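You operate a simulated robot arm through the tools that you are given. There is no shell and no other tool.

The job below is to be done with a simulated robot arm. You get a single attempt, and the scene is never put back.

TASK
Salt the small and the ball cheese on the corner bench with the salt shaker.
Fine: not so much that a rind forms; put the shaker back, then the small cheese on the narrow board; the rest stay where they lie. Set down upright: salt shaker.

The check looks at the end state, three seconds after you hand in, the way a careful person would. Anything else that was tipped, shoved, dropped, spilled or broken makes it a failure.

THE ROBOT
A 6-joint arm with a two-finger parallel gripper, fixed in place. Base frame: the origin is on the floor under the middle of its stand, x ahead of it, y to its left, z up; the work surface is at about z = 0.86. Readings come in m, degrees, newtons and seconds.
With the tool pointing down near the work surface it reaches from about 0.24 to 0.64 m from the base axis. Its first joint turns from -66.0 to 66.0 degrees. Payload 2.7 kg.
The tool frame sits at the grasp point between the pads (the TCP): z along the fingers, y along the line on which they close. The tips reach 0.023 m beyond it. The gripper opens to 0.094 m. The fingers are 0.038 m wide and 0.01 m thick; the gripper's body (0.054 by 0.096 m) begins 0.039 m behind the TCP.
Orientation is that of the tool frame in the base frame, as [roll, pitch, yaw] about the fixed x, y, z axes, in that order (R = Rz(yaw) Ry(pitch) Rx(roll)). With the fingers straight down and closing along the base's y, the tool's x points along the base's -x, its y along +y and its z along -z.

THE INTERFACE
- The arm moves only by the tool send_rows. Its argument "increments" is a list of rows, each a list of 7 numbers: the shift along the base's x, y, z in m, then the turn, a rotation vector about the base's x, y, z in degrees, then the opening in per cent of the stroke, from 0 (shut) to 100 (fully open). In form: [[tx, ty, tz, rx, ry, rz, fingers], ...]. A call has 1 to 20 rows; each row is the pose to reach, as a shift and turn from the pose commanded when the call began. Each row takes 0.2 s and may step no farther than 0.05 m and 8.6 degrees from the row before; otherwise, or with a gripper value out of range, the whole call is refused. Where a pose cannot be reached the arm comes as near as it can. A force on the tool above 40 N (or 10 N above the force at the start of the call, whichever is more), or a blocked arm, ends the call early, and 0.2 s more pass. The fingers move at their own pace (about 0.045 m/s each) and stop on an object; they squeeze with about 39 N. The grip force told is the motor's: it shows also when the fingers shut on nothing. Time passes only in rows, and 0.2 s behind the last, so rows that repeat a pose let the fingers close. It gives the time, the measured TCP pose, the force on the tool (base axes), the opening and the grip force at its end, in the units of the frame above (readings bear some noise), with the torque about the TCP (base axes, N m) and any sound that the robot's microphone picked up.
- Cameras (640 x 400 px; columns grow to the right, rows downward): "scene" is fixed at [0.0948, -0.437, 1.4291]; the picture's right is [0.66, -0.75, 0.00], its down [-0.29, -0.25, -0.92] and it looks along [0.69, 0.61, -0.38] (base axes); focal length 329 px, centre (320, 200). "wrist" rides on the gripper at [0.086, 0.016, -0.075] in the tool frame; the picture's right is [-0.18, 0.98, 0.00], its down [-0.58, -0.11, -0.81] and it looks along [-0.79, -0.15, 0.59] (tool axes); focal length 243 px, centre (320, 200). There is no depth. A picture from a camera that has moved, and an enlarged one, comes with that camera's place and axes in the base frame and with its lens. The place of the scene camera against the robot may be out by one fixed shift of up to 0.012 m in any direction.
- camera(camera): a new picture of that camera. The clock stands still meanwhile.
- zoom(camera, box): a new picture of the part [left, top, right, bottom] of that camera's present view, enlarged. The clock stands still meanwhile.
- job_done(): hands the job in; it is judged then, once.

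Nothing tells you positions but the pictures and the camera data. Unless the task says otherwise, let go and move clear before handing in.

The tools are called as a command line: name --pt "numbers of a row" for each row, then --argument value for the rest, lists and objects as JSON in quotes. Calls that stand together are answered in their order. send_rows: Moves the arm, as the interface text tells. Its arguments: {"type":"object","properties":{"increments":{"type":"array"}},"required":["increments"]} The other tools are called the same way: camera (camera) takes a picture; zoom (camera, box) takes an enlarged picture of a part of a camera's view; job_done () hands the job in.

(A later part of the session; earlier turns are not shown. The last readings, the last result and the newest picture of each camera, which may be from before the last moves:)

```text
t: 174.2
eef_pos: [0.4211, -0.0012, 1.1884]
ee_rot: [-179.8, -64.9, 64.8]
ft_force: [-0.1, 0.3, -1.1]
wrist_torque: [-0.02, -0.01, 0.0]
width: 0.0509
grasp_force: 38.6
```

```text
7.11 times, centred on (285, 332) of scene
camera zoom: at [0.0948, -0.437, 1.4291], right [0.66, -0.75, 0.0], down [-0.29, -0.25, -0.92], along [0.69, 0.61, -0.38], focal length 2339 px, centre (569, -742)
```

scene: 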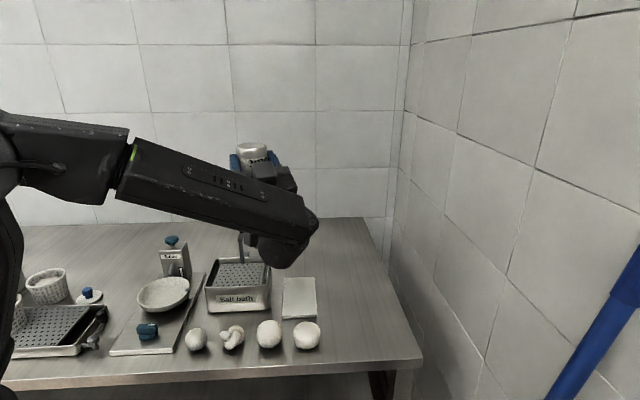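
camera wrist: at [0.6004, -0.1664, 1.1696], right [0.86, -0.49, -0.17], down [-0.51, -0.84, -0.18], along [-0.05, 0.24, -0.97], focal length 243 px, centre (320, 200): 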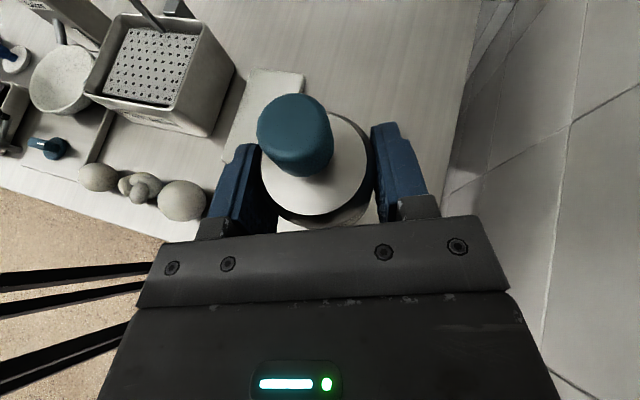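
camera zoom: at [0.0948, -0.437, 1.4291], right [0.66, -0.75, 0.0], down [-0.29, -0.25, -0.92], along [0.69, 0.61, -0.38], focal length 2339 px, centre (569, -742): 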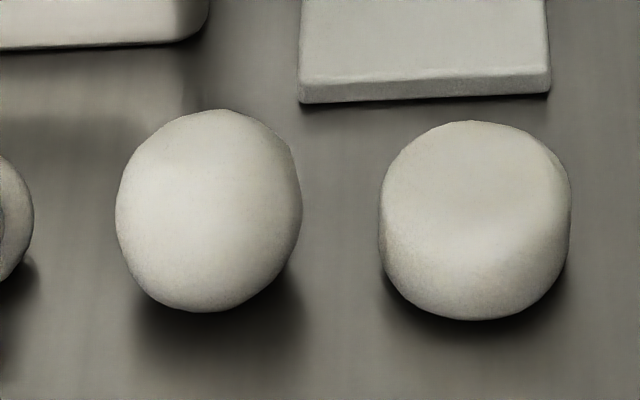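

Still nothing, so shaking in any orientation I can manage doesn't release salt. Maybe the blue knob must be turned to open the shaker. I'll put it back on its spot and test the knob there, where the label will show whether the knob turns independently of the body.

send_rows --pt "0.005 -0.0014 0 0 0 0 0" --pt "0.015 -0.0043 -0.005 0 0 0 0" --pt "0.032 -0.0091 -0.02 0 0 0 0" --pt "0.052 -0.0148 -0.04 0 0 0 0" --pt "0.074 -0.0211 -0.06 0 0 0 0" --pt "0.096 -0.0274 -0.08 0 0 0 0" --pt "0.117 -0.0334 -0.1 0 0 0 0" --pt "0.136 -0.0388 -0.12 0 0 0 0" --pt "0.152 -0.0433 -0.135 0 0 0 0" --pt "0.164 -0.0468 -0.145 0 0 0 0" --pt "0.172 -0.049 -0.15 0 0 0 0" --pt "0.1768 -0.0504 -0.152 0 0 0 0" --pt "0.1768 -0.0504 -0.152 0 0 0 0"

camera --camera "wrist"

```text
t: 177.0
eef_pos: [0.6002, -0.0535, 1.0355]
ee_rot: [-179.7, -65.0, 64.8]
ft_force: [-0.6, 0.1, -1.7]
wrist_torque: [-0.01, -0.03, -0.01]
width: 0.051
grasp_force: 38.5
```

```text
taken
camera wrist: at [0.6017, -0.0895, 1.1456], right [0.86, -0.49, -0.17], down [-0.51, -0.84, -0.19], along [-0.05, 0.24, -0.97], focal length 243 px, centre (320, 200)
```

wrist: 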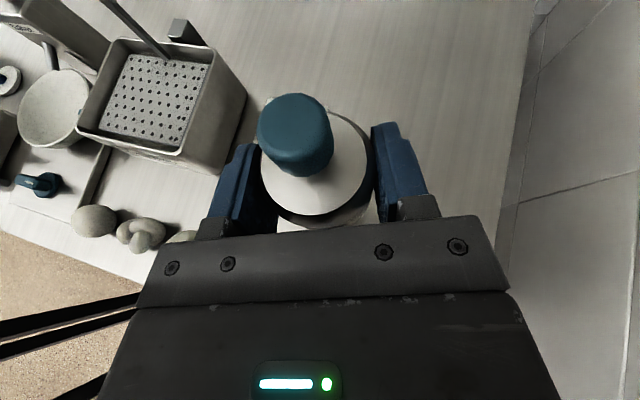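

I'm above the spot. Lowering slowly until the base touches.

send_rows --pt "-0.001 0 -0.01 0 0 0 0" --pt "-0.001 0 -0.03 0 0 0 0" --pt "-0.001 0 -0.055 0 0 0 0" --pt "-0.001 0 -0.08 0 0 0 0" --pt "-0.001 0 -0.105 0 0 0 0" --pt "-0.001 0 -0.122 0 0 0 0" --pt "-0.001 0 -0.132 0 0 0 0" --pt "-0.001 0 -0.137 0 0 0 0" --pt "-0.001 0 -0.139 0 0 0 0" --pt "-0.001 0 -0.139 0 0 0 0"

```text
t: 179.2
eef_pos: [0.5979, -0.053, 0.8965]
ee_rot: [-179.8, -65.0, 64.9]
ft_force: [0.1, 0.3, -1.8]
wrist_torque: [-0.02, 0.0, -0.03]
width: 0.051
grasp_force: 38.5
```

send_rows --pt "0 0 -0.0015 0 0 0 0" --pt "0 0 -0.0025 0 0 0 0" --pt "0 0 -0.0025 0 0 0 0"

send_rows --pt "0 0 -0.001 0 0 0 0" --pt "0 0 -0.001 0 0 0 0"

```text
t: 180.0
eef_pos: [0.5975, -0.0523, 0.8944]
ee_rot: [-179.9, -65.0, 64.8]
ft_force: [1.5, 0.5, 0.1]
wrist_torque: [0.02, -0.02, 0.01]
width: 0.0509
grasp_force: 39.1
```

```text
t: 180.6
eef_pos: [0.5982, -0.0533, 0.896]
ee_rot: [179.9, -65.0, 65.1]
ft_force: [-0.4, 2.7, 6.9]
wrist_torque: [0.11, -0.02, 0.07]
width: 0.0511
grasp_force: 38.6
```

It's touching the bench with 6.9 N. I'll open to 70% and back straight out along the tool axis.

send_rows --pt "0 0 0.0005 0 0 0 58" --pt "0 0 0.0005 0 0 0 64" --pt "0 0 0.0005 0 0 0 70" --pt "0 0 0.0005 0 0 0 70" --pt "-0.0038 -0.0082 0.0042 0 0 0 70" --pt "-0.0115 -0.0246 0.0127 0 0 0 70" --pt "-0.0191 -0.0411 0.0211 0 0 0 70" --pt "-0.0268 -0.0575 0.0296 0 0 0 70" --pt "-0.0344 -0.0739 0.038 0 0 0 70" --pt "-0.0421 -0.0904 0.0465 0 0 0 70" --pt "-0.0421 -0.0904 0.09 0 0 0 100" --pt "-0.0421 -0.0904 0.135 0 0 0 100"

camera --camera "wrist"

zoom --camera "scene" --box '[300, 265, 380, 325]'

```text
t: 183.2
eef_pos: [0.5551, -0.1441, 1.0286]
ee_rot: [-179.5, -64.9, 64.7]
ft_force: [0.2, 0.3, -0.2]
wrist_torque: [-0.03, 0.0, 0.0]
width: 0.0943
grasp_force: 0.0
```

```text
taken
camera wrist: at [0.5562, -0.1797, 1.1391], right [0.86, -0.49, -0.17], down [-0.51, -0.84, -0.18], along [-0.05, 0.24, -0.97], focal length 243 px, centre (320, 200)
```

wrist: 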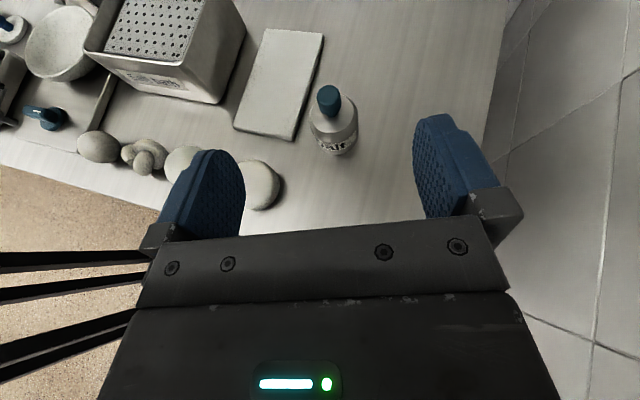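

```text
6.67 times, centred on (340, 295) of scene
camera zoom: at [0.0948, -0.437, 1.4291], right [0.66, -0.75, 0.0], down [-0.29, -0.25, -0.92], along [0.69, 0.61, -0.38], focal length 2193 px, centre (187, -433)
```

zoom: 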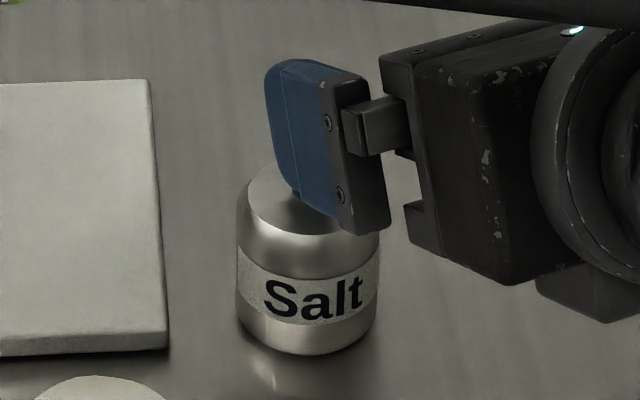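

The shaker is back upright on its spot, label unchanged. I'll swing the tool to point down and come over the knob for the twist test.

send_rows --pt "0 0 0.02 -4.53 2.11 0 100" --pt "0 0 0.04 -11.78 5.49 0 100" --pt "0 0 0.05 -19.03 8.87 0 100" --pt "0.005 0.01 0.05 -26.28 12.26 0 100" --pt "0.012 0.025 0.05 -33.53 15.64 0 100" --pt "0.02 0.04 0.05 -40.78 19.02 0 100" --pt "0.028 0.058 0.05 -48.03 22.4 0 100" --pt "0.036 0.075 0.05 -54.38 25.36 0 100" --pt "0.042 0.088 0.05 -58.91 27.47 0 100" --pt "0.0455 0.0955 0.05 -58.91 27.47 0 100" --pt "0.0455 0.0955 0.01 -58.91 27.47 0 100" --pt "0.0455 0.0955 -0.03 -58.91 27.47 0 100" --pt "0.0455 0.0955 -0.03 -58.91 27.47 0 100"

camera --camera "wrist"

zoom --camera "scene" --box '[260, 220, 420, 330]'

```text
t: 186.0
eef_pos: [0.6017, -0.0466, 0.9967]
ee_rot: [-179.9, 0.0, 64.9]
ft_force: [-0.4, -0.6, -0.6]
wrist_torque: [0.0, 0.0, 0.05]
width: 0.094
grasp_force: 0.1
```

```text
taken
camera wrist: at [0.6535, 0.0231, 1.0729], right [0.81, -0.58, 0.0], down [-0.34, -0.48, 0.81], along [-0.47, -0.66, -0.59], focal length 243 px, centre (320, 200)
```

wrist: 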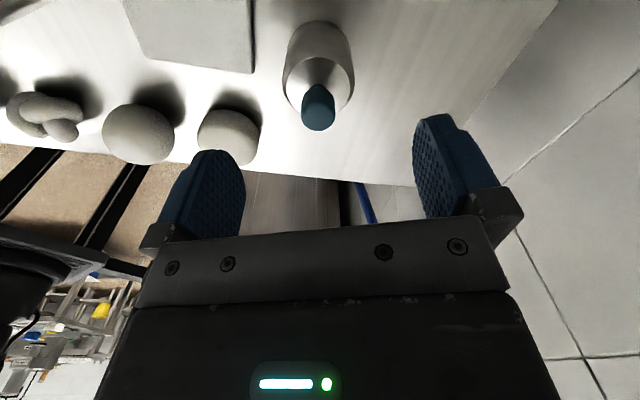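

```text
3.64 times, centred on (340, 275) of scene
camera zoom: at [0.0948, -0.437, 1.4291], right [0.66, -0.75, 0.0], down [-0.29, -0.25, -0.92], along [0.69, 0.61, -0.38], focal length 1196 px, centre (247, -73)
```

zoom: 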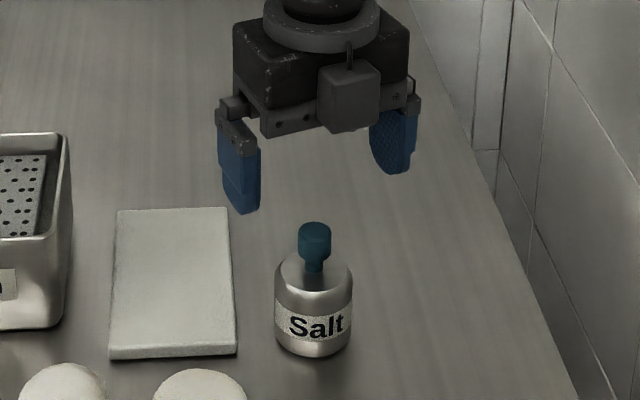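

Aligned over the knob. I'll lower, grip it lightly in place, and turn about 30° while watching the label.

send_rows --pt "0 0 -0.02 0 0 0 100" --pt "0 0 -0.04 0 0 0 100" --pt "0 0 -0.055 0 0 0 80" --pt "0 0 -0.0595 0 0 0 60" --pt "0 0 -0.0595 0 0 0 40" --pt "0 0 -0.0595 0 0 0 20" --pt "0 0 -0.0595 0 0 0 0" --pt "0 0 -0.0595 0 0 0 0"

send_rows --pt "0 0 0 0 0 7 0" --pt "0 0 0 0 0 14 0" --pt "0 0 0 0 0 21 0" --pt "0 0 0 0 0 28 0"

zoom --camera "scene" --box '[300, 265, 380, 325]'

```text
t: 187.8
eef_pos: [0.6018, -0.048, 0.9382]
ee_rot: [-180.0, 0.1, 64.9]
ft_force: [-0.9, 0.4, -0.1]
wrist_torque: [0.01, -0.01, 0.0]
width: 0.0208
grasp_force: 39.2
```

```text
t: 188.8
eef_pos: [0.6022, -0.0473, 0.9387]
ee_rot: [-179.9, 0.1, 93.2]
ft_force: [0.2, -0.1, 0.2]
wrist_torque: [-0.02, 0.0, -0.01]
width: 0.0209
grasp_force: 38.4
```

```text
6.67 times, centred on (340, 295) of scene
camera zoom: at [0.0948, -0.437, 1.4291], right [0.66, -0.75, 0.0], down [-0.29, -0.25, -0.92], along [0.69, 0.61, -0.38], focal length 2193 px, centre (187, -433)
```

zoom: 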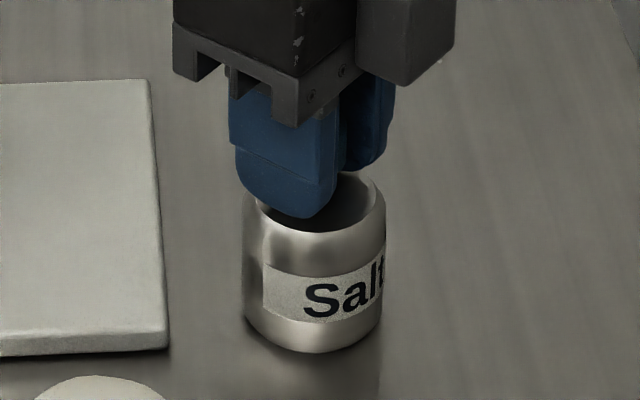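

The whole shaker turned with the knob, so it's a rigid handle and not a valve. I'll turn it back to its original heading and let go. One combination remains untested: nearly fully inverted (about 170°) with the cap only 2 cm above the cheese, which needs a flatter side grasp.

send_rows --pt "0 0 0 0 0 -7 0" --pt "0 0 0 0 0 -14 0" --pt "0 0 0 0 0 -21 0" --pt "0 0 0 0 0 -28 0" --pt "0 0 0 0 0 -28 0"

send_rows --pt "0 0 0 0 0 0 40" --pt "0 0 0 0 0 0 70" --pt "0 0 0 0 0 0 100" --pt "0 0 0 0 0 0 100" --pt "0 0 0.01 0 0 0 100" --pt "0 0 0.03 0 0 0 100" --pt "0 0 0.06 0 0 0 100" --pt "0 0 0.1 0 0 0 100" --pt "-0.01 -0.02 0.14 0 0 -2.5 100" --pt "-0.03 -0.05 0.16 0 0 -5 100" --pt "-0.05 -0.08 0.17 0 0 -5 100" --pt "-0.07 -0.11 0.17 0 0 -5 100"

zoom --camera "scene" --box '[300, 265, 380, 325]'

```text
t: 190.0
eef_pos: [0.6021, -0.0471, 0.9391]
ee_rot: [-179.8, 0.0, 64.9]
ft_force: [0.1, -0.4, 1.8]
wrist_torque: [-0.03, -0.03, 0.02]
width: 0.0212
grasp_force: 39.0
```

```text
t: 192.6
eef_pos: [0.532, -0.1568, 1.1099]
ee_rot: [-180.0, -0.1, 60.0]
ft_force: [-0.9, -0.5, 0.4]
wrist_torque: [0.01, 0.03, 0.02]
width: 0.094
grasp_force: 0.0
```

```text
6.67 times, centred on (340, 295) of scene
camera zoom: at [0.0949, -0.437, 1.4291], right [0.66, -0.75, 0.0], down [-0.29, -0.25, -0.92], along [0.69, 0.61, -0.38], focal length 2193 px, centre (187, -433)
```

zoom: 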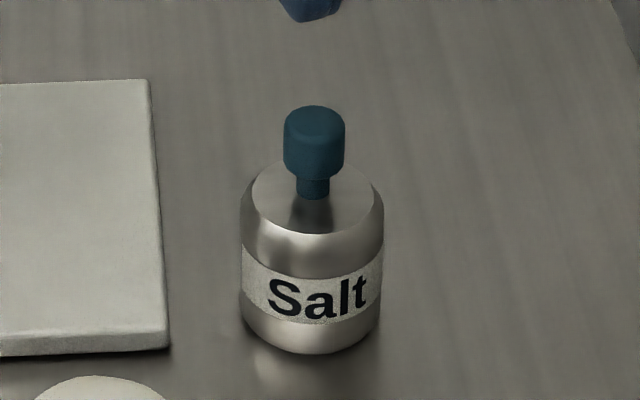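

The shaker stands exactly at its original place and heading. I'll re-orient the tool nearly horizontal (10° below) for the flatter side grasp, staying back from it.

send_rows --pt "0 0 -0.005 6.93 -4 0 100" --pt "0 0 -0.01 13.86 -8 0 100" --pt "0 0 -0.02 20.78 -12 0 90" --pt "0 -0.005 -0.03 27.71 -16 0 80" --pt "0 -0.005 -0.04 34.64 -20 0 70" --pt "0 -0.005 -0.05 41.57 -24 0 70" --pt "0.005 -0.005 -0.06 48.5 -28 0 70" --pt "0.01 0 -0.07 55.42 -32 0 70" --pt "0.012 0.005 -0.08 62.35 -36 0 70" --pt "0.014 0.01 -0.09 69.28 -40 0 70" --pt "0.014 0.012 -0.09 69.28 -40 0 70"

camera --camera "wrist"

camera --camera "scene"

```text
t: 195.0
eef_pos: [0.5449, -0.1449, 1.0173]
ee_rot: [-179.9, -80.1, 60.0]
ft_force: [-1.4, 0.8, -0.5]
wrist_torque: [0.0, -0.05, -0.01]
width: 0.0658
grasp_force: 0.1
```

```text
taken
camera wrist: at [0.5297, -0.2059, 1.1172], right [0.84, -0.52, -0.18], down [-0.54, -0.72, -0.43], along [0.09, 0.46, -0.88], focal length 243 px, centre (320, 200)
```

wrist: 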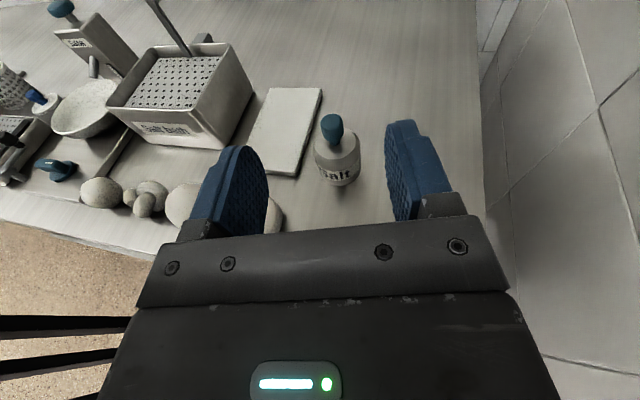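

```text
taken
```

scene: 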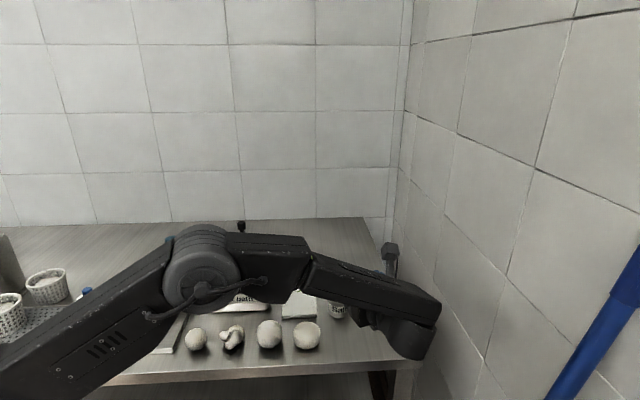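

The orientation is reachable, and the elbow hangs out over the aisle clear of the bench. I'll descend to the pre-grasp height and check the alignment.

send_rows --pt "0 0 -0.03 0 0 0 70" --pt "0 0 -0.06 0 0 0 70" --pt "0 0 -0.09 0 0 0 70" --pt "0.0005 0 -0.108 0 0 0 70" --pt "0.0005 0 -0.108 0 0 0 70"

camera --camera "wrist"

camera --camera "scene"

```text
t: 196.2
eef_pos: [0.5455, -0.1466, 0.9101]
ee_rot: [-179.7, -80.0, 59.8]
ft_force: [-0.6, 0.1, 0.7]
wrist_torque: [-0.03, 0.0, 0.0]
width: 0.0657
grasp_force: 0.0
```

```text
taken
camera wrist: at [0.5289, -0.2056, 1.009], right [0.84, -0.52, -0.18], down [-0.54, -0.72, -0.43], along [0.09, 0.46, -0.88], focal length 243 px, centre (320, 200)
```

wrist: 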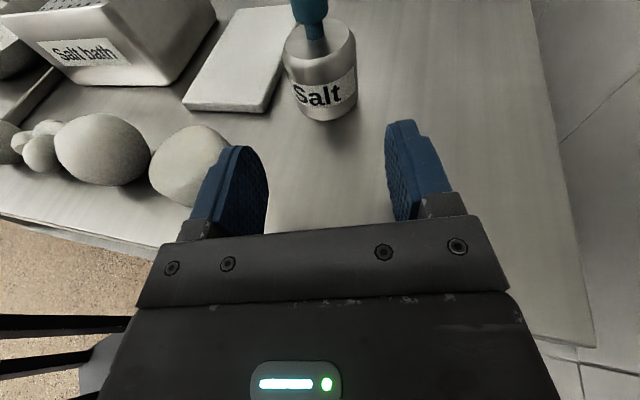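

```text
taken
```

scene: 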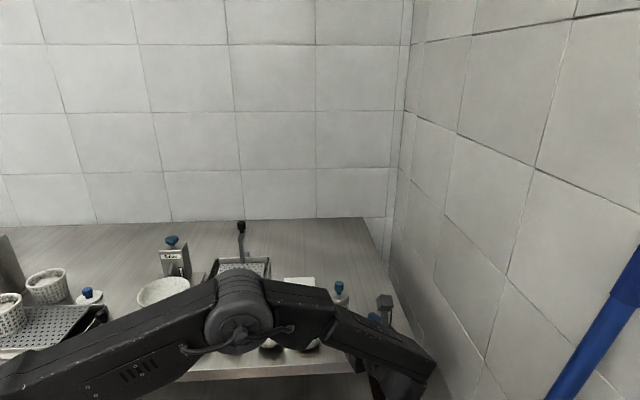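

The shaker is centred on the approach line and the arm is clear. I'll advance along the tool axis to the grasp.

send_rows --pt "0.0099 0.0171 -0.0035 0 0 0 70" --pt "0.0197 0.0341 -0.0069 0 0 0 70" --pt "0.0295 0.0512 -0.0104 0 0 0 70" --pt "0.0394 0.0682 -0.0139 0 0 0 70" --pt "0.0468 0.081 -0.0165 0 0 0 70" --pt "0.052 0.09 -0.0185 0 0 0 70" --pt "0.0542 0.0938 -0.0195 0 0 0 70" --pt "0.0542 0.0938 -0.0195 0 0 0 70"

camera --camera "wrist"

zoom --camera "scene" --box '[240, 240, 440, 365]'

```text
t: 197.5
eef_pos: [0.5941, -0.0654, 0.9002]
ee_rot: [176.7, -80.0, 63.3]
ft_force: [-0.1, 0.7, 1.8]
wrist_torque: [-0.02, -0.03, 0.01]
width: 0.0661
grasp_force: 0.0
stopped in row 6: the force on the tool passed its limit at 44 N (the readings are from after the stop); the commanded pose is now the measured one
```

```text
taken
camera wrist: at [0.5783, -0.1255, 0.9982], right [0.84, -0.52, -0.17], down [-0.54, -0.72, -0.44], along [0.1, 0.46, -0.88], focal length 243 px, centre (320, 200)
```

wrist: 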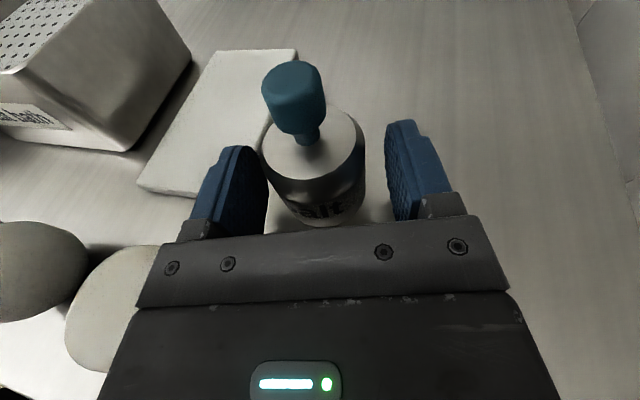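

```text
3.20 times, centred on (340, 302) of scene
camera zoom: at [0.0948, -0.437, 1.4291], right [0.66, -0.75, 0.0], down [-0.29, -0.25, -0.92], along [0.69, 0.61, -0.38], focal length 1053 px, centre (256, -128)
```

zoom: 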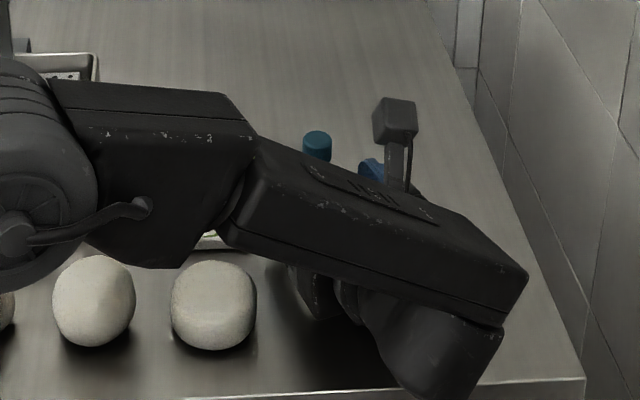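

The call stopped on 44 N because the wrist housing touched the bench edge at this flat angle. The shaker and cheeses haven't moved. I'll lift slightly, back off along the tool axis, and use a steeper 18° grasp instead.

send_rows --pt "0 0 0.006 0 0 0 70" --pt "0 0 0.012 0 0 0 70" --pt "-0.006 -0.012 0.016 0 0 0 70" --pt "-0.015 -0.028 0.02 0 0 0 70" --pt "-0.025 -0.045 0.025 0 0 0 70" --pt "-0.035 -0.062 0.03 0 0 0 70" --pt "-0.045 -0.08 0.04 0 0 0 70" --pt "-0.048 -0.085 0.07 0 0 0 70" --pt "-0.048 -0.085 0.1 0 0 0 70"

camera --camera "wrist"

zoom --camera "scene" --box '[180, 240, 380, 365]'

```text
t: 199.5
eef_pos: [0.5469, -0.1497, 0.9991]
ee_rot: [177.4, -80.2, 62.6]
ft_force: [-0.3, -0.3, 0.1]
wrist_torque: [0.02, 0.01, 0.02]
width: 0.0661
grasp_force: 0.1
```

```text
taken
camera wrist: at [0.531, -0.2097, 1.0978], right [0.84, -0.52, -0.17], down [-0.54, -0.72, -0.44], along [0.1, 0.46, -0.88], focal length 243 px, centre (320, 200)
```

wrist: 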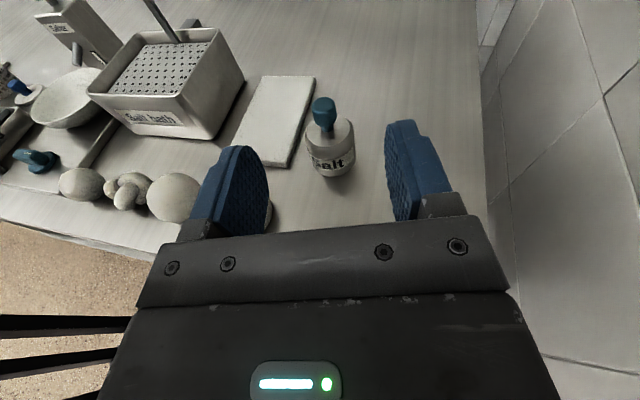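

```text
3.20 times, centred on (280, 302) of scene
camera zoom: at [0.0948, -0.437, 1.4291], right [0.66, -0.75, 0.0], down [-0.29, -0.25, -0.92], along [0.69, 0.61, -0.38], focal length 1053 px, centre (448, -128)
```

zoom: 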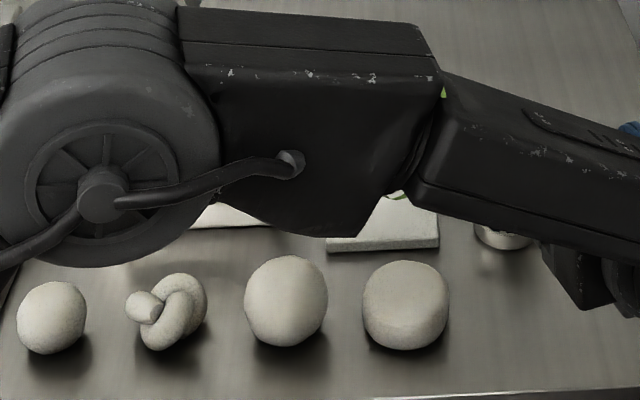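

Everything is in its place. I'll set 18° below horizontal and go to the new pre-grasp point.

send_rows --pt "0 0.002 0 -3.46 2 0 70" --pt "0 0.005 -0.02 -6.93 4 0 70" --pt "0.0008 0.008 -0.05 -6.93 4 0 70" --pt "0.0008 0.008 -0.0746 -6.93 4 0 70" --pt "0.0008 0.008 -0.0746 -6.93 4 0 70"

camera --camera "wrist"

```text
t: 200.7
eef_pos: [0.5467, -0.1438, 0.9219]
ee_rot: [178.2, -72.2, 61.7]
ft_force: [-0.5, 0.4, -0.1]
wrist_torque: [-0.01, 0.0, 0.0]
width: 0.0656
grasp_force: 0.0
```

```text
taken
camera wrist: at [0.5369, -0.1913, 1.0287], right [0.82, -0.54, -0.17], down [-0.56, -0.77, -0.31], along [0.04, 0.35, -0.94], focal length 243 px, centre (320, 200)
```

wrist: 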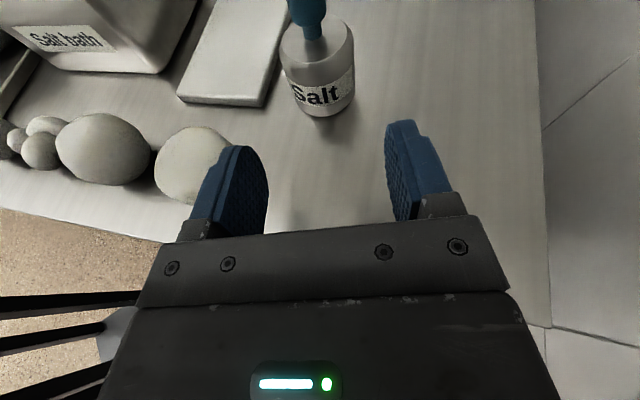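

Centred again. Advancing along the tool axis to the grasp pose.

send_rows --pt "0.0095 0.0165 -0.0056 0 0 0 70" --pt "0.019 0.033 -0.0112 0 0 0 70" --pt "0.0285 0.0495 -0.0168 0 0 0 70" --pt "0.038 0.066 -0.0224 0 0 0 70" --pt "0.0455 0.079 -0.0268 0 0 0 70" --pt "0.0505 0.088 -0.0298 0 0 0 70" --pt "0.053 0.0925 -0.0315 0 0 0 70" --pt "0.053 0.0925 -0.0315 0 0 0 70"

camera --camera "wrist"

```text
t: 202.5
eef_pos: [0.6, -0.0522, 0.8923]
ee_rot: [178.3, -72.2, 61.6]
ft_force: [0.3, 0.2, -0.2]
wrist_torque: [-0.02, 0.02, 0.0]
width: 0.066
grasp_force: 0.0
```

```text
taken
camera wrist: at [0.5905, -0.0978, 0.9988], right [0.82, -0.54, -0.17], down [-0.56, -0.77, -0.31], along [0.04, 0.35, -0.94], focal length 243 px, centre (320, 200)
```

wrist: 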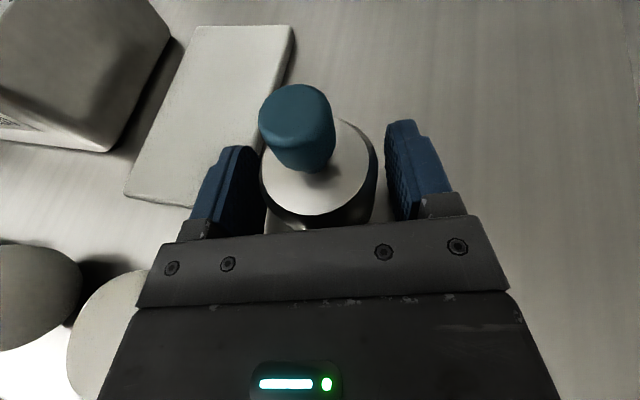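

No contact this time. Closing on the body and lifting gently.

send_rows --pt "0 0 0 0 0 0 60" --pt "0 0 0 0 0 0 50" --pt "0 0 0 0 0 0 30" --pt "0 0 0 0 0 0 0" --pt "0 0 0 0 0 0 0" --pt "0 0 0.003 0 0 0 0" --pt "0 0 0.01 0 0 0 0" --pt "0 0 0.022 0 0 0 0" --pt "0 0 0.04 0 0 0 0" --pt "0 0 0.06 0 0 0 0" --pt "0 0 0.082 0 0 0 0" --pt "0 0 0.105 0 0 0 0" --pt "0 0 0.128 0 0 0 0" --pt "0 0 0.15 0 0 0 0" --pt "0 0 0.168 0 0 0 0" --pt "0 0 0.18 0 0 0 0"

camera --camera "wrist"

```text
t: 205.9
eef_pos: [0.6011, -0.0514, 1.0724]
ee_rot: [178.3, -72.2, 61.6]
ft_force: [0.9, 0.6, -1.9]
wrist_torque: [-0.02, 0.03, 0.02]
width: 0.051
grasp_force: 38.8
```

```text
taken
camera wrist: at [0.5913, -0.098, 1.1783], right [0.82, -0.54, -0.17], down [-0.56, -0.77, -0.31], along [0.04, 0.35, -0.94], focal length 243 px, centre (320, 200)
```

wrist: 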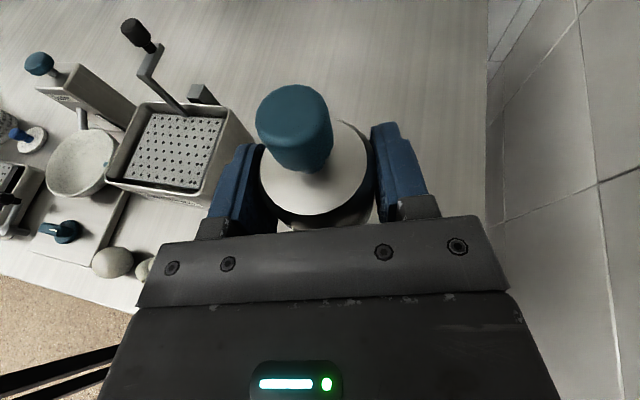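

Lifted cleanly. I'll carry it to the ball, bring the tool horizontal, and roll it over, keeping the mouth above the ball during the roll.

send_rows --pt "-0.004 0.0013 0.003 0 0 0 0" --pt "-0.012 0.004 0.01 0 0 0 0" --pt "-0.026 0.0086 0.02 0 0 0 0" --pt "-0.044 0.0145 0.03 0 0 0 0" --pt "-0.064 0.0211 0.04 0 0 0 0" --pt "-0.084 0.0277 0.05 0 0 0 0" --pt "-0.104 0.0343 0.05 0 0 0 0" --pt "-0.124 0.041 0.05 0 0 0 0" --pt "-0.143 0.0472 0.05 0 0 0 0" --pt "-0.158 0.0522 0.05 0 0 0 0" --pt "-0.169 0.0558 0.05 0 0 0 0" --pt "-0.1756 0.058 0.05 0 0 0 0" --pt "-0.1756 0.058 0.05 0 0 0 0"

send_rows --pt "0 0 0 5.2 -3 0 0" --pt "0 0 0 11.26 -6.5 0 0" --pt "0 0 0 15.59 -9 0 0"

send_rows --pt "0.0038 -0.0022 0 -3.75 -6.5 0 0" --pt "0.0076 -0.0044 0 -7.5 -12.99 0 0" --pt "0.0113 -0.0065 0 -11.25 -19.49 0 0" --pt "0.0147 -0.0085 0 -15 -25.98 0 0" --pt "0.0179 -0.0103 0 -18.75 -32.48 0 0" --pt "0.0208 -0.012 0 -22.5 -38.97 0 0" --pt "0.0233 -0.0135 0 -26.25 -45.47 0 0" --pt "0.0255 -0.0147 0 -30 -51.96 0 0" --pt "0.0272 -0.0157 0 -33.75 -58.46 0 0" --pt "0.0284 -0.0164 0 -37.5 -64.95 0 0" --pt "0.0291 -0.0169 0 -41.25 -71.45 0 0" --pt "0.0294 -0.017 0 -45 -77.94 0 0"

send_rows --pt "-0.0003 0.0001 0 -3.75 -6.5 0 0" --pt "-0.001 0.0006 0 -7.5 -12.99 0 0" --pt "-0.0022 0.0013 0 -11.25 -19.49 0 0" --pt "-0.0039 0.0023 0 -15 -25.98 0 0" --pt "-0.0061 0.0035 0 -18.75 -32.48 0 0" --pt "-0.0086 0.005 0 -22.5 -38.97 0 0" --pt "-0.0115 0.0067 0 -26.25 -45.47 0 0" --pt "-0.0147 0.0085 0 -30 -51.96 0 0" --pt "-0.0181 0.0105 0 -33.75 -58.46 0 0" --pt "-0.0218 0.0126 0 -37.5 -64.95 0 0" --pt "-0.0256 0.0148 0 -41.25 -71.45 0 0" --pt "-0.0294 0.017 0 -45 -77.94 0 0"

camera --camera "scene"

```text
t: 208.7
eef_pos: [0.4241, 0.0069, 1.1242]
ee_rot: [178.3, -72.1, 61.5]
ft_force: [-0.1, -0.1, -1.7]
wrist_torque: [-0.04, 0.0, -0.02]
width: 0.0513
grasp_force: 38.8
```

```text
t: 209.5
eef_pos: [0.4255, 0.0072, 1.1238]
ee_rot: [60.3, -89.4, 179.5]
ft_force: [-0.4, 0.2, -1.2]
wrist_torque: [-0.02, -0.01, 0.01]
width: 0.0512
grasp_force: 38.4
```

```text
t: 212.1
eef_pos: [0.4547, -0.0094, 1.1227]
ee_rot: [89.9, 0.6, 150.2]
ft_force: [0.3, 0.2, -1.8]
wrist_torque: [0.02, -0.03, 0.0]
width: 0.0508
grasp_force: 38.8
```

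```text
t: 214.7
eef_pos: [0.425, 0.0089, 1.1232]
ee_rot: [-105.5, 89.3, -45.3]
ft_force: [-0.8, 1.1, -1.4]
wrist_torque: [0.02, 0.0, 0.02]
width: 0.0508
grasp_force: 38.5
```

```text
taken
```

scene: 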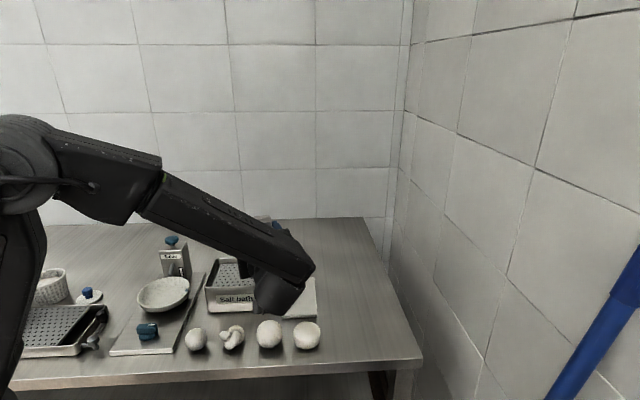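

Inverted at about 162°. I'll add 6° more and descend until the cap is about 2 cm above the ball, then shake and rise.

send_rows --pt "0 0 -0.01 2.6 -1.5 0 0" --pt "-0.0012 -0.0038 -0.03 5.2 -3 0 0" --pt "-0.0012 -0.0038 -0.06 5.2 -3 0 0" --pt "-0.0012 -0.0038 -0.09 5.2 -3 0 0" --pt "-0.0012 -0.0038 -0.115 5.2 -3 0 0" --pt "-0.0012 -0.0038 -0.13 5.2 -3 0 0" --pt "-0.0012 -0.0038 -0.13 5.2 -3 0 0" --pt "-0.0012 -0.0038 -0.083 5.2 -3 0 0" --pt "-0.0012 -0.0038 -0.13 5.2 -3 0 0" --pt "-0.0012 -0.0038 -0.083 5.2 -3 0 0" --pt "-0.0012 -0.0038 -0.13 5.2 -3 0 0" --pt "-0.0012 -0.0038 -0.083 5.2 -3 0 0" --pt "-0.0012 -0.0038 -0.13 5.2 -3 0 0" --pt "-0.0012 -0.0038 -0.083 5.2 -3 0 0" --pt "-0.0012 -0.0038 -0.13 5.2 -3 0 0" --pt "-0.0012 -0.0038 -0.083 5.2 -3 0 0" --pt "-0.0012 -0.0038 -0.04 5.2 -3 0 0" --pt "-0.0012 -0.0038 0.0 5.2 -3 0 0" --pt "-0.0012 -0.0038 0.04 5.2 -3 0 0" --pt "-0.0012 -0.0038 0.06 5.2 -3 0 0"

zoom --camera "scene" --box '[184, 316, 326, 356]'

zoom --camera "scene" --box '[240, 305, 330, 360]'

```text
t: 218.9
eef_pos: [0.4232, 0.0048, 1.184]
ee_rot: [-4.4, 84.2, 55.7]
ft_force: [0.1, -0.4, -1.6]
wrist_torque: [0.01, 0.01, 0.0]
width: 0.0512
grasp_force: 38.9
```

```text
4.51 times, centred on (255, 336) of scene
camera zoom: at [0.0948, -0.437, 1.4291], right [0.66, -0.75, 0.0], down [-0.29, -0.25, -0.92], along [0.69, 0.61, -0.38], focal length 1482 px, centre (613, -413)
```

zoom: 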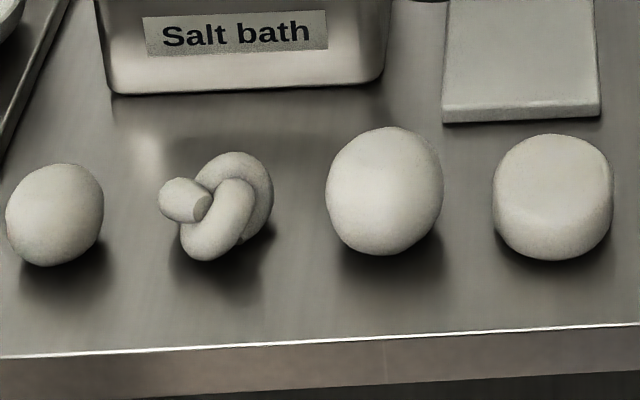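

```text
7.11 times, centred on (285, 332) of scene
camera zoom: at [0.0948, -0.437, 1.4291], right [0.66, -0.75, 0.0], down [-0.29, -0.25, -0.92], along [0.69, 0.61, -0.38], focal length 2339 px, centre (569, -742)
```

zoom: 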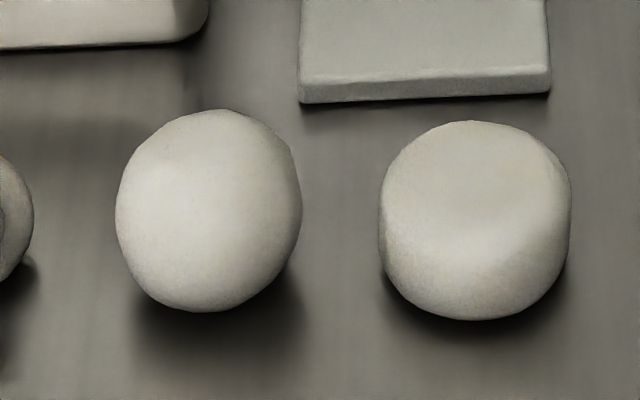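

Still nothing at 168° and 2 cm. Before trying more motions I should make sure this bottle really is the shaker, so I'll inspect the far-left side of the bench more closely for another candidate.

zoom --camera "scene" --box '[0, 225, 115, 360]'

camera --camera "wrist"

```text
2.96 times, centred on (58, 292) of scene
camera zoom: at [0.0948, -0.437, 1.4291], right [0.66, -0.75, 0.0], down [-0.29, -0.25, -0.92], along [0.69, 0.61, -0.38], focal length 975 px, centre (1098, -74)
```

zoom: 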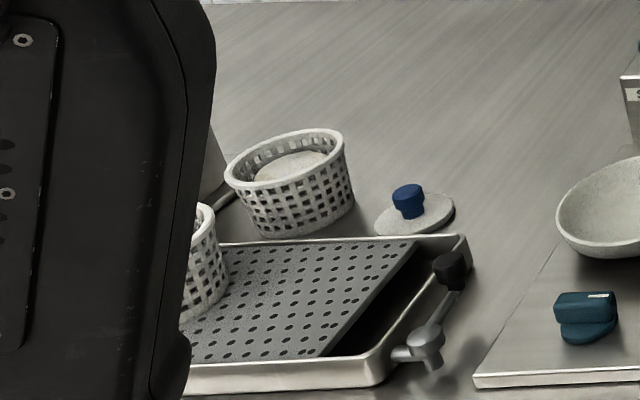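

```text
taken
camera wrist: at [0.3772, -0.045, 1.0907], right [-0.86, 0.48, 0.18], down [-0.34, -0.8, 0.5], along [0.38, 0.37, 0.85], focal length 243 px, centre (320, 200)
```

wrist: 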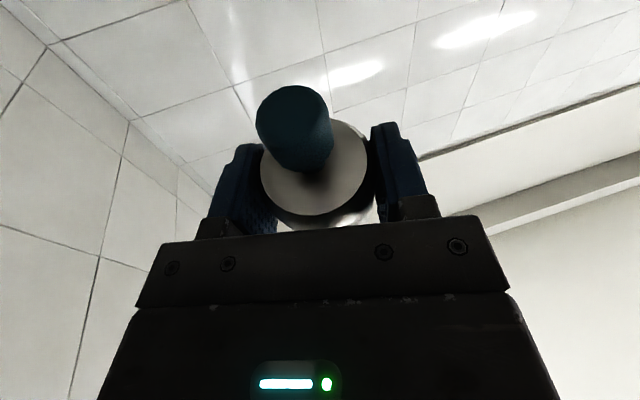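

There's no other shaker here. One untested case remains: upright, but held higher (10–20 cm) above the cheese. I'll roll it upright again and shake at those heights.

send_rows --pt "0.0012 0.0038 0 -5.2 3 0 0"

send_rows --pt "0.0038 -0.0022 0 3.75 6.5 0 0" --pt "0.0076 -0.0044 0 7.5 12.99 0 0" --pt "0.0113 -0.0065 0 11.25 19.49 0 0" --pt "0.0147 -0.0085 0 15 25.98 0 0" --pt "0.0179 -0.0103 0 18.75 32.48 0 0" --pt "0.0208 -0.012 0 22.5 38.97 0 0" --pt "0.0233 -0.0135 0 26.25 45.47 0 0" --pt "0.0255 -0.0147 0 30 51.96 0 0" --pt "0.0272 -0.0157 0 33.75 58.46 0 0" --pt "0.0284 -0.0164 0 37.5 64.95 0 0" --pt "0.0291 -0.0169 0 41.25 71.45 0 0" --pt "0.0294 -0.017 0 45 77.94 0 0"

send_rows --pt "-0.003 0.001 0 3.75 6.5 0 0" --pt "-0.006 0.002 0 7.5 12.99 0 0" --pt "-0.009 0.003 0 11.25 19.49 0 0" --pt "-0.012 0.004 0 15 25.98 0 0" --pt "-0.015 0.005 0 18.75 32.48 0 0" --pt "-0.018 0.006 0 22.5 38.97 0 0" --pt "-0.021 0.006 0 26.25 45.47 0 0" --pt "-0.024 0.006 0 30 51.96 0 0" --pt "-0.027 0.006 0 33.75 58.46 0 0" --pt "-0.03 0.006 0 37.5 64.95 0 0" --pt "-0.033 0.006 0 41.25 71.45 0 0" --pt "-0.0345 0.006 0 45 77.94 0 0"

send_rows --pt "0 0 0 -5.2 3 0 0" --pt "0 0 0 -11.26 6.5 0 0" --pt "0 0 0 -15.59 9 0 0" --pt "0 0 0 -15.59 9 0 0"

zoom --camera "scene" --box '[240, 316, 334, 356]'

```text
t: 219.3
eef_pos: [0.4244, 0.0082, 1.1852]
ee_rot: [-115.6, 89.6, -55.4]
ft_force: [0.1, 0.2, -1.1]
wrist_torque: [-0.01, -0.01, 0.0]
width: 0.051
grasp_force: 38.8
```

```text
t: 221.9
eef_pos: [0.4554, -0.0107, 1.1824]
ee_rot: [89.9, 0.4, 150.2]
ft_force: [-0.1, -1.1, -1.4]
wrist_torque: [0.02, 0.04, 0.01]
width: 0.0511
grasp_force: 39.0
```

```text
t: 224.5
eef_pos: [0.4201, -0.0044, 1.1828]
ee_rot: [62.1, -89.7, 177.8]
ft_force: [-0.1, -0.6, -1.5]
wrist_torque: [0.02, -0.02, -0.01]
width: 0.0511
grasp_force: 38.6
```

```text
t: 225.5
eef_pos: [0.4188, -0.0039, 1.1835]
ee_rot: [178.4, -72.1, 61.6]
ft_force: [-0.6, 0.3, -2.1]
wrist_torque: [0.0, -0.04, 0.0]
width: 0.0511
grasp_force: 39.3
```

```text
6.81 times, centred on (287, 336) of scene
camera zoom: at [0.0948, -0.437, 1.4291], right [0.66, -0.75, 0.0], down [-0.29, -0.25, -0.92], along [0.69, 0.61, -0.38], focal length 2240 px, centre (545, -726)
```

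zoom: 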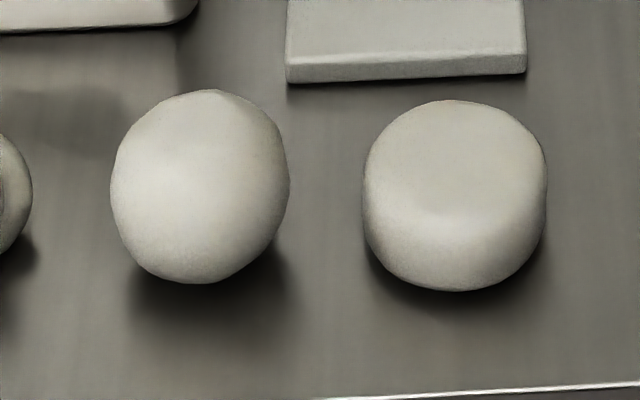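

Upright over the ball, about 23 cm up. I'll do strong strokes here, then at about 11 cm, and compare.

send_rows --pt "0 0 -0.049 0 0 0 0" --pt "0 0 0 0 0 0 0" --pt "0 0 -0.049 0 0 0 0" --pt "0 0 0 0 0 0 0" --pt "0 0 -0.049 0 0 0 0" --pt "0 0 0 0 0 0 0" --pt "0 0 -0.049 0 0 0 0" --pt "0 0 0 0 0 0 0" --pt "0 0 -0.049 0 0 0 0" --pt "0 0 -0.085 0 0 0 0" --pt "0 0 -0.134 0 0 0 0" --pt "0 0 -0.085 0 0 0 0" --pt "0 0 -0.134 0 0 0 0" --pt "0 0 -0.085 0 0 0 0" --pt "0 0 -0.134 0 0 0 0" --pt "0 0 -0.085 0 0 0 0" --pt "0 0 -0.134 0 0 0 0" --pt "0 0 -0.085 0 0 0 0" --pt "0 0 -0.04 0 0 0 0" --pt "0 0 0 0 0 0 0"

zoom --camera "scene" --box '[240, 316, 334, 356]'

zoom --camera "scene" --box '[180, 240, 380, 365]'

```text
t: 229.7
eef_pos: [0.4192, -0.0057, 1.1834]
ee_rot: [178.5, -72.1, 61.4]
ft_force: [0.0, 0.7, -1.7]
wrist_torque: [0.01, 0.0, -0.01]
width: 0.0509
grasp_force: 39.4
```

```text
6.81 times, centred on (287, 336) of scene
camera zoom: at [0.0948, -0.437, 1.4291], right [0.66, -0.75, 0.0], down [-0.29, -0.25, -0.92], along [0.69, 0.61, -0.38], focal length 2240 px, centre (545, -726)
```

zoom: 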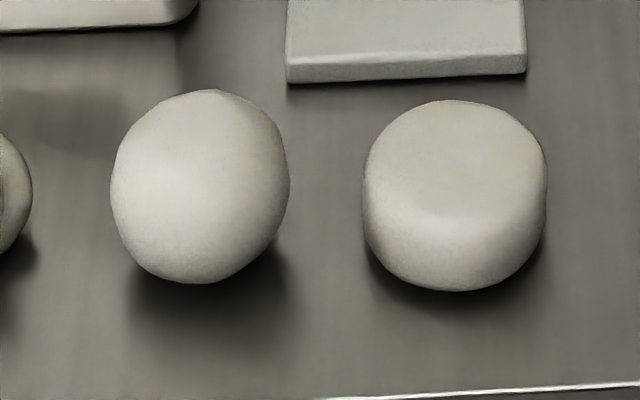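

```text
3.20 times, centred on (280, 302) of scene
camera zoom: at [0.0948, -0.437, 1.4291], right [0.66, -0.75, 0.0], down [-0.29, -0.25, -0.92], along [0.69, 0.61, -0.38], focal length 1053 px, centre (448, -128)
```

zoom: 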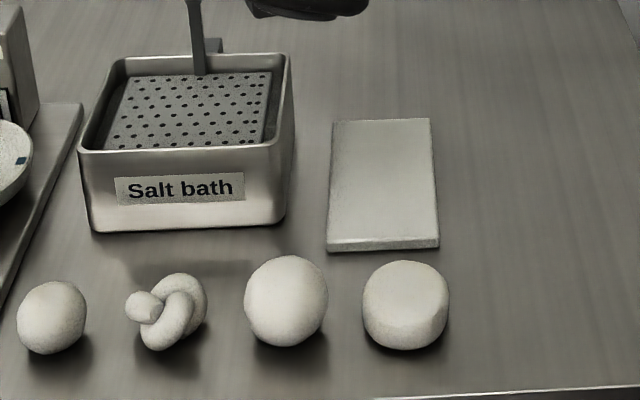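

Nothing at those heights either. I've never examined the back of the bottle, away from the label, and there could be a side outlet there. I'll put the shaker back and look at it from behind.

send_rows --pt "0.005 -0.0013 0 0 0 0 0" --pt "0.016 -0.0042 -0.005 0 0 0 0" --pt "0.033 -0.0086 -0.02 0 0 0 0" --pt "0.053 -0.0138 -0.04 0 0 0 0" --pt "0.075 -0.0195 -0.06 0 0 0 0" --pt "0.098 -0.0254 -0.08 0 0 0 0" --pt "0.12 -0.0312 -0.1 0 0 0 0" --pt "0.14 -0.0364 -0.12 0 0 0 0" --pt "0.157 -0.0408 -0.135 0 0 0 0" --pt "0.169 -0.0439 -0.145 0 0 0 0" --pt "0.177 -0.046 -0.15 0 0 0 0" --pt "0.181 -0.047 -0.153 0 0 0 0" --pt "0.181 -0.047 -0.165 0 0 0 0" --pt "0.181 -0.047 -0.19 0 0 0 0" --pt "0.181 -0.047 -0.215 0 0 0 0" --pt "0.181 -0.047 -0.24 0 0 0 0" --pt "0.181 -0.047 -0.262 0 0 0 0" --pt "0.181 -0.047 -0.278 0 0 0 0" --pt "0.181 -0.047 -0.286 0 0 0 0" --pt "0.181 -0.047 -0.286 0 0 0 0"

```text
t: 233.9
eef_pos: [0.6015, -0.0504, 0.895]
ee_rot: [178.3, -72.2, 61.6]
ft_force: [1.0, -0.6, -2.2]
wrist_torque: [0.02, -0.03, 0.0]
width: 0.0512
grasp_force: 38.8
```

send_rows --pt "0 0 -0.001 0 0 0 0" --pt "0 0 -0.002 0 0 0 0" --pt "0 0 -0.002 0 0 0 0"

send_rows --pt "0 0 -0.001 0 0 0 0" --pt "0 0 -0.001 0 0 0 0"

```text
t: 234.7
eef_pos: [0.601, -0.0501, 0.8941]
ee_rot: [178.3, -72.2, 61.7]
ft_force: [-0.6, -0.6, -2.2]
wrist_torque: [0.0, 0.01, -0.01]
width: 0.051
grasp_force: 38.8
```

```text
t: 235.3
eef_pos: [0.6014, -0.0508, 0.8948]
ee_rot: [178.2, -72.2, 61.6]
ft_force: [-0.2, 0.0, -1.0]
wrist_torque: [0.01, -0.01, 0.0]
width: 0.0513
grasp_force: 39.4
```

send_rows --pt "0 0 -0.001 0 0 0 0" --pt "0 0 -0.0015 0 0 0 0"

```text
t: 235.9
eef_pos: [0.6003, -0.0502, 0.8935]
ee_rot: [178.2, -72.3, 62.0]
ft_force: [-0.6, 2.5, 5.9]
wrist_torque: [0.12, 0.16, -0.03]
width: 0.0509
grasp_force: 38.8
```

In contact (5.9 N). Releasing and backing out along the tool axis.

send_rows --pt "0 0 0.0005 0 0 0 58" --pt "0 0 0.0005 0 0 0 64" --pt "0 0 0.0005 0 0 0 70" --pt "0 0 0.0005 0 0 0 70" --pt "-0.0048 -0.0082 0.0036 0 0 0 70" --pt "-0.0143 -0.0247 0.0098 0 0 0 70" --pt "-0.0238 -0.0412 0.016 0 0 0 70" --pt "-0.0333 -0.0576 0.0222 0 0 0 70" --pt "-0.0428 -0.0741 0.0284 0 0 0 70" --pt "-0.0523 -0.0906 0.035 0 0 0 70" --pt "-0.0523 -0.0906 0.08 0 0 0 100" --pt "-0.0523 -0.0906 0.125 0 0 0 100" --pt "-0.0523 -0.0906 0.17 0 0 0 100"

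zoom --camera "scene" --box '[300, 265, 380, 325]'

camera --camera "wrist"

```text
t: 238.7
eef_pos: [0.5487, -0.1417, 1.0649]
ee_rot: [178.5, -72.1, 61.4]
ft_force: [-1.0, 0.5, -0.3]
wrist_torque: [0.0, 0.0, 0.01]
width: 0.0939
grasp_force: 0.1
```

```text
6.67 times, centred on (340, 295) of scene
camera zoom: at [0.0948, -0.437, 1.4291], right [0.66, -0.75, 0.0], down [-0.29, -0.25, -0.92], along [0.69, 0.61, -0.38], focal length 2193 px, centre (187, -433)
```

zoom: 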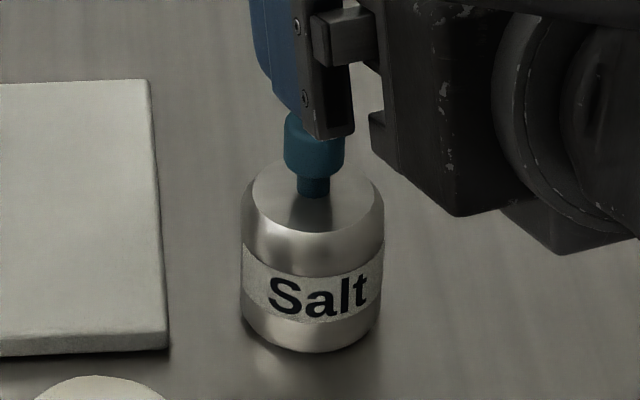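

```text
taken
camera wrist: at [0.5398, -0.1884, 1.1705], right [0.82, -0.54, -0.17], down [-0.56, -0.77, -0.31], along [0.04, 0.35, -0.94], focal length 243 px, centre (320, 200)
```

wrist: 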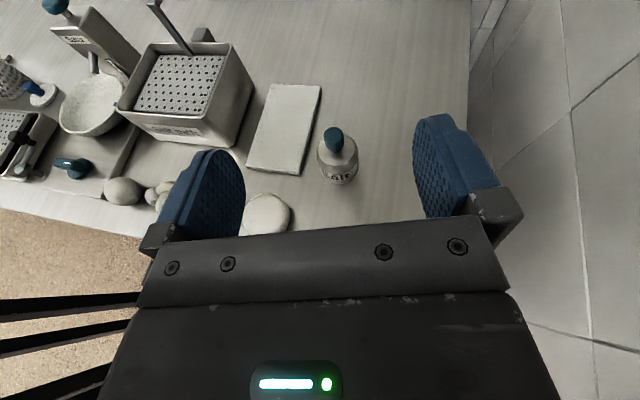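

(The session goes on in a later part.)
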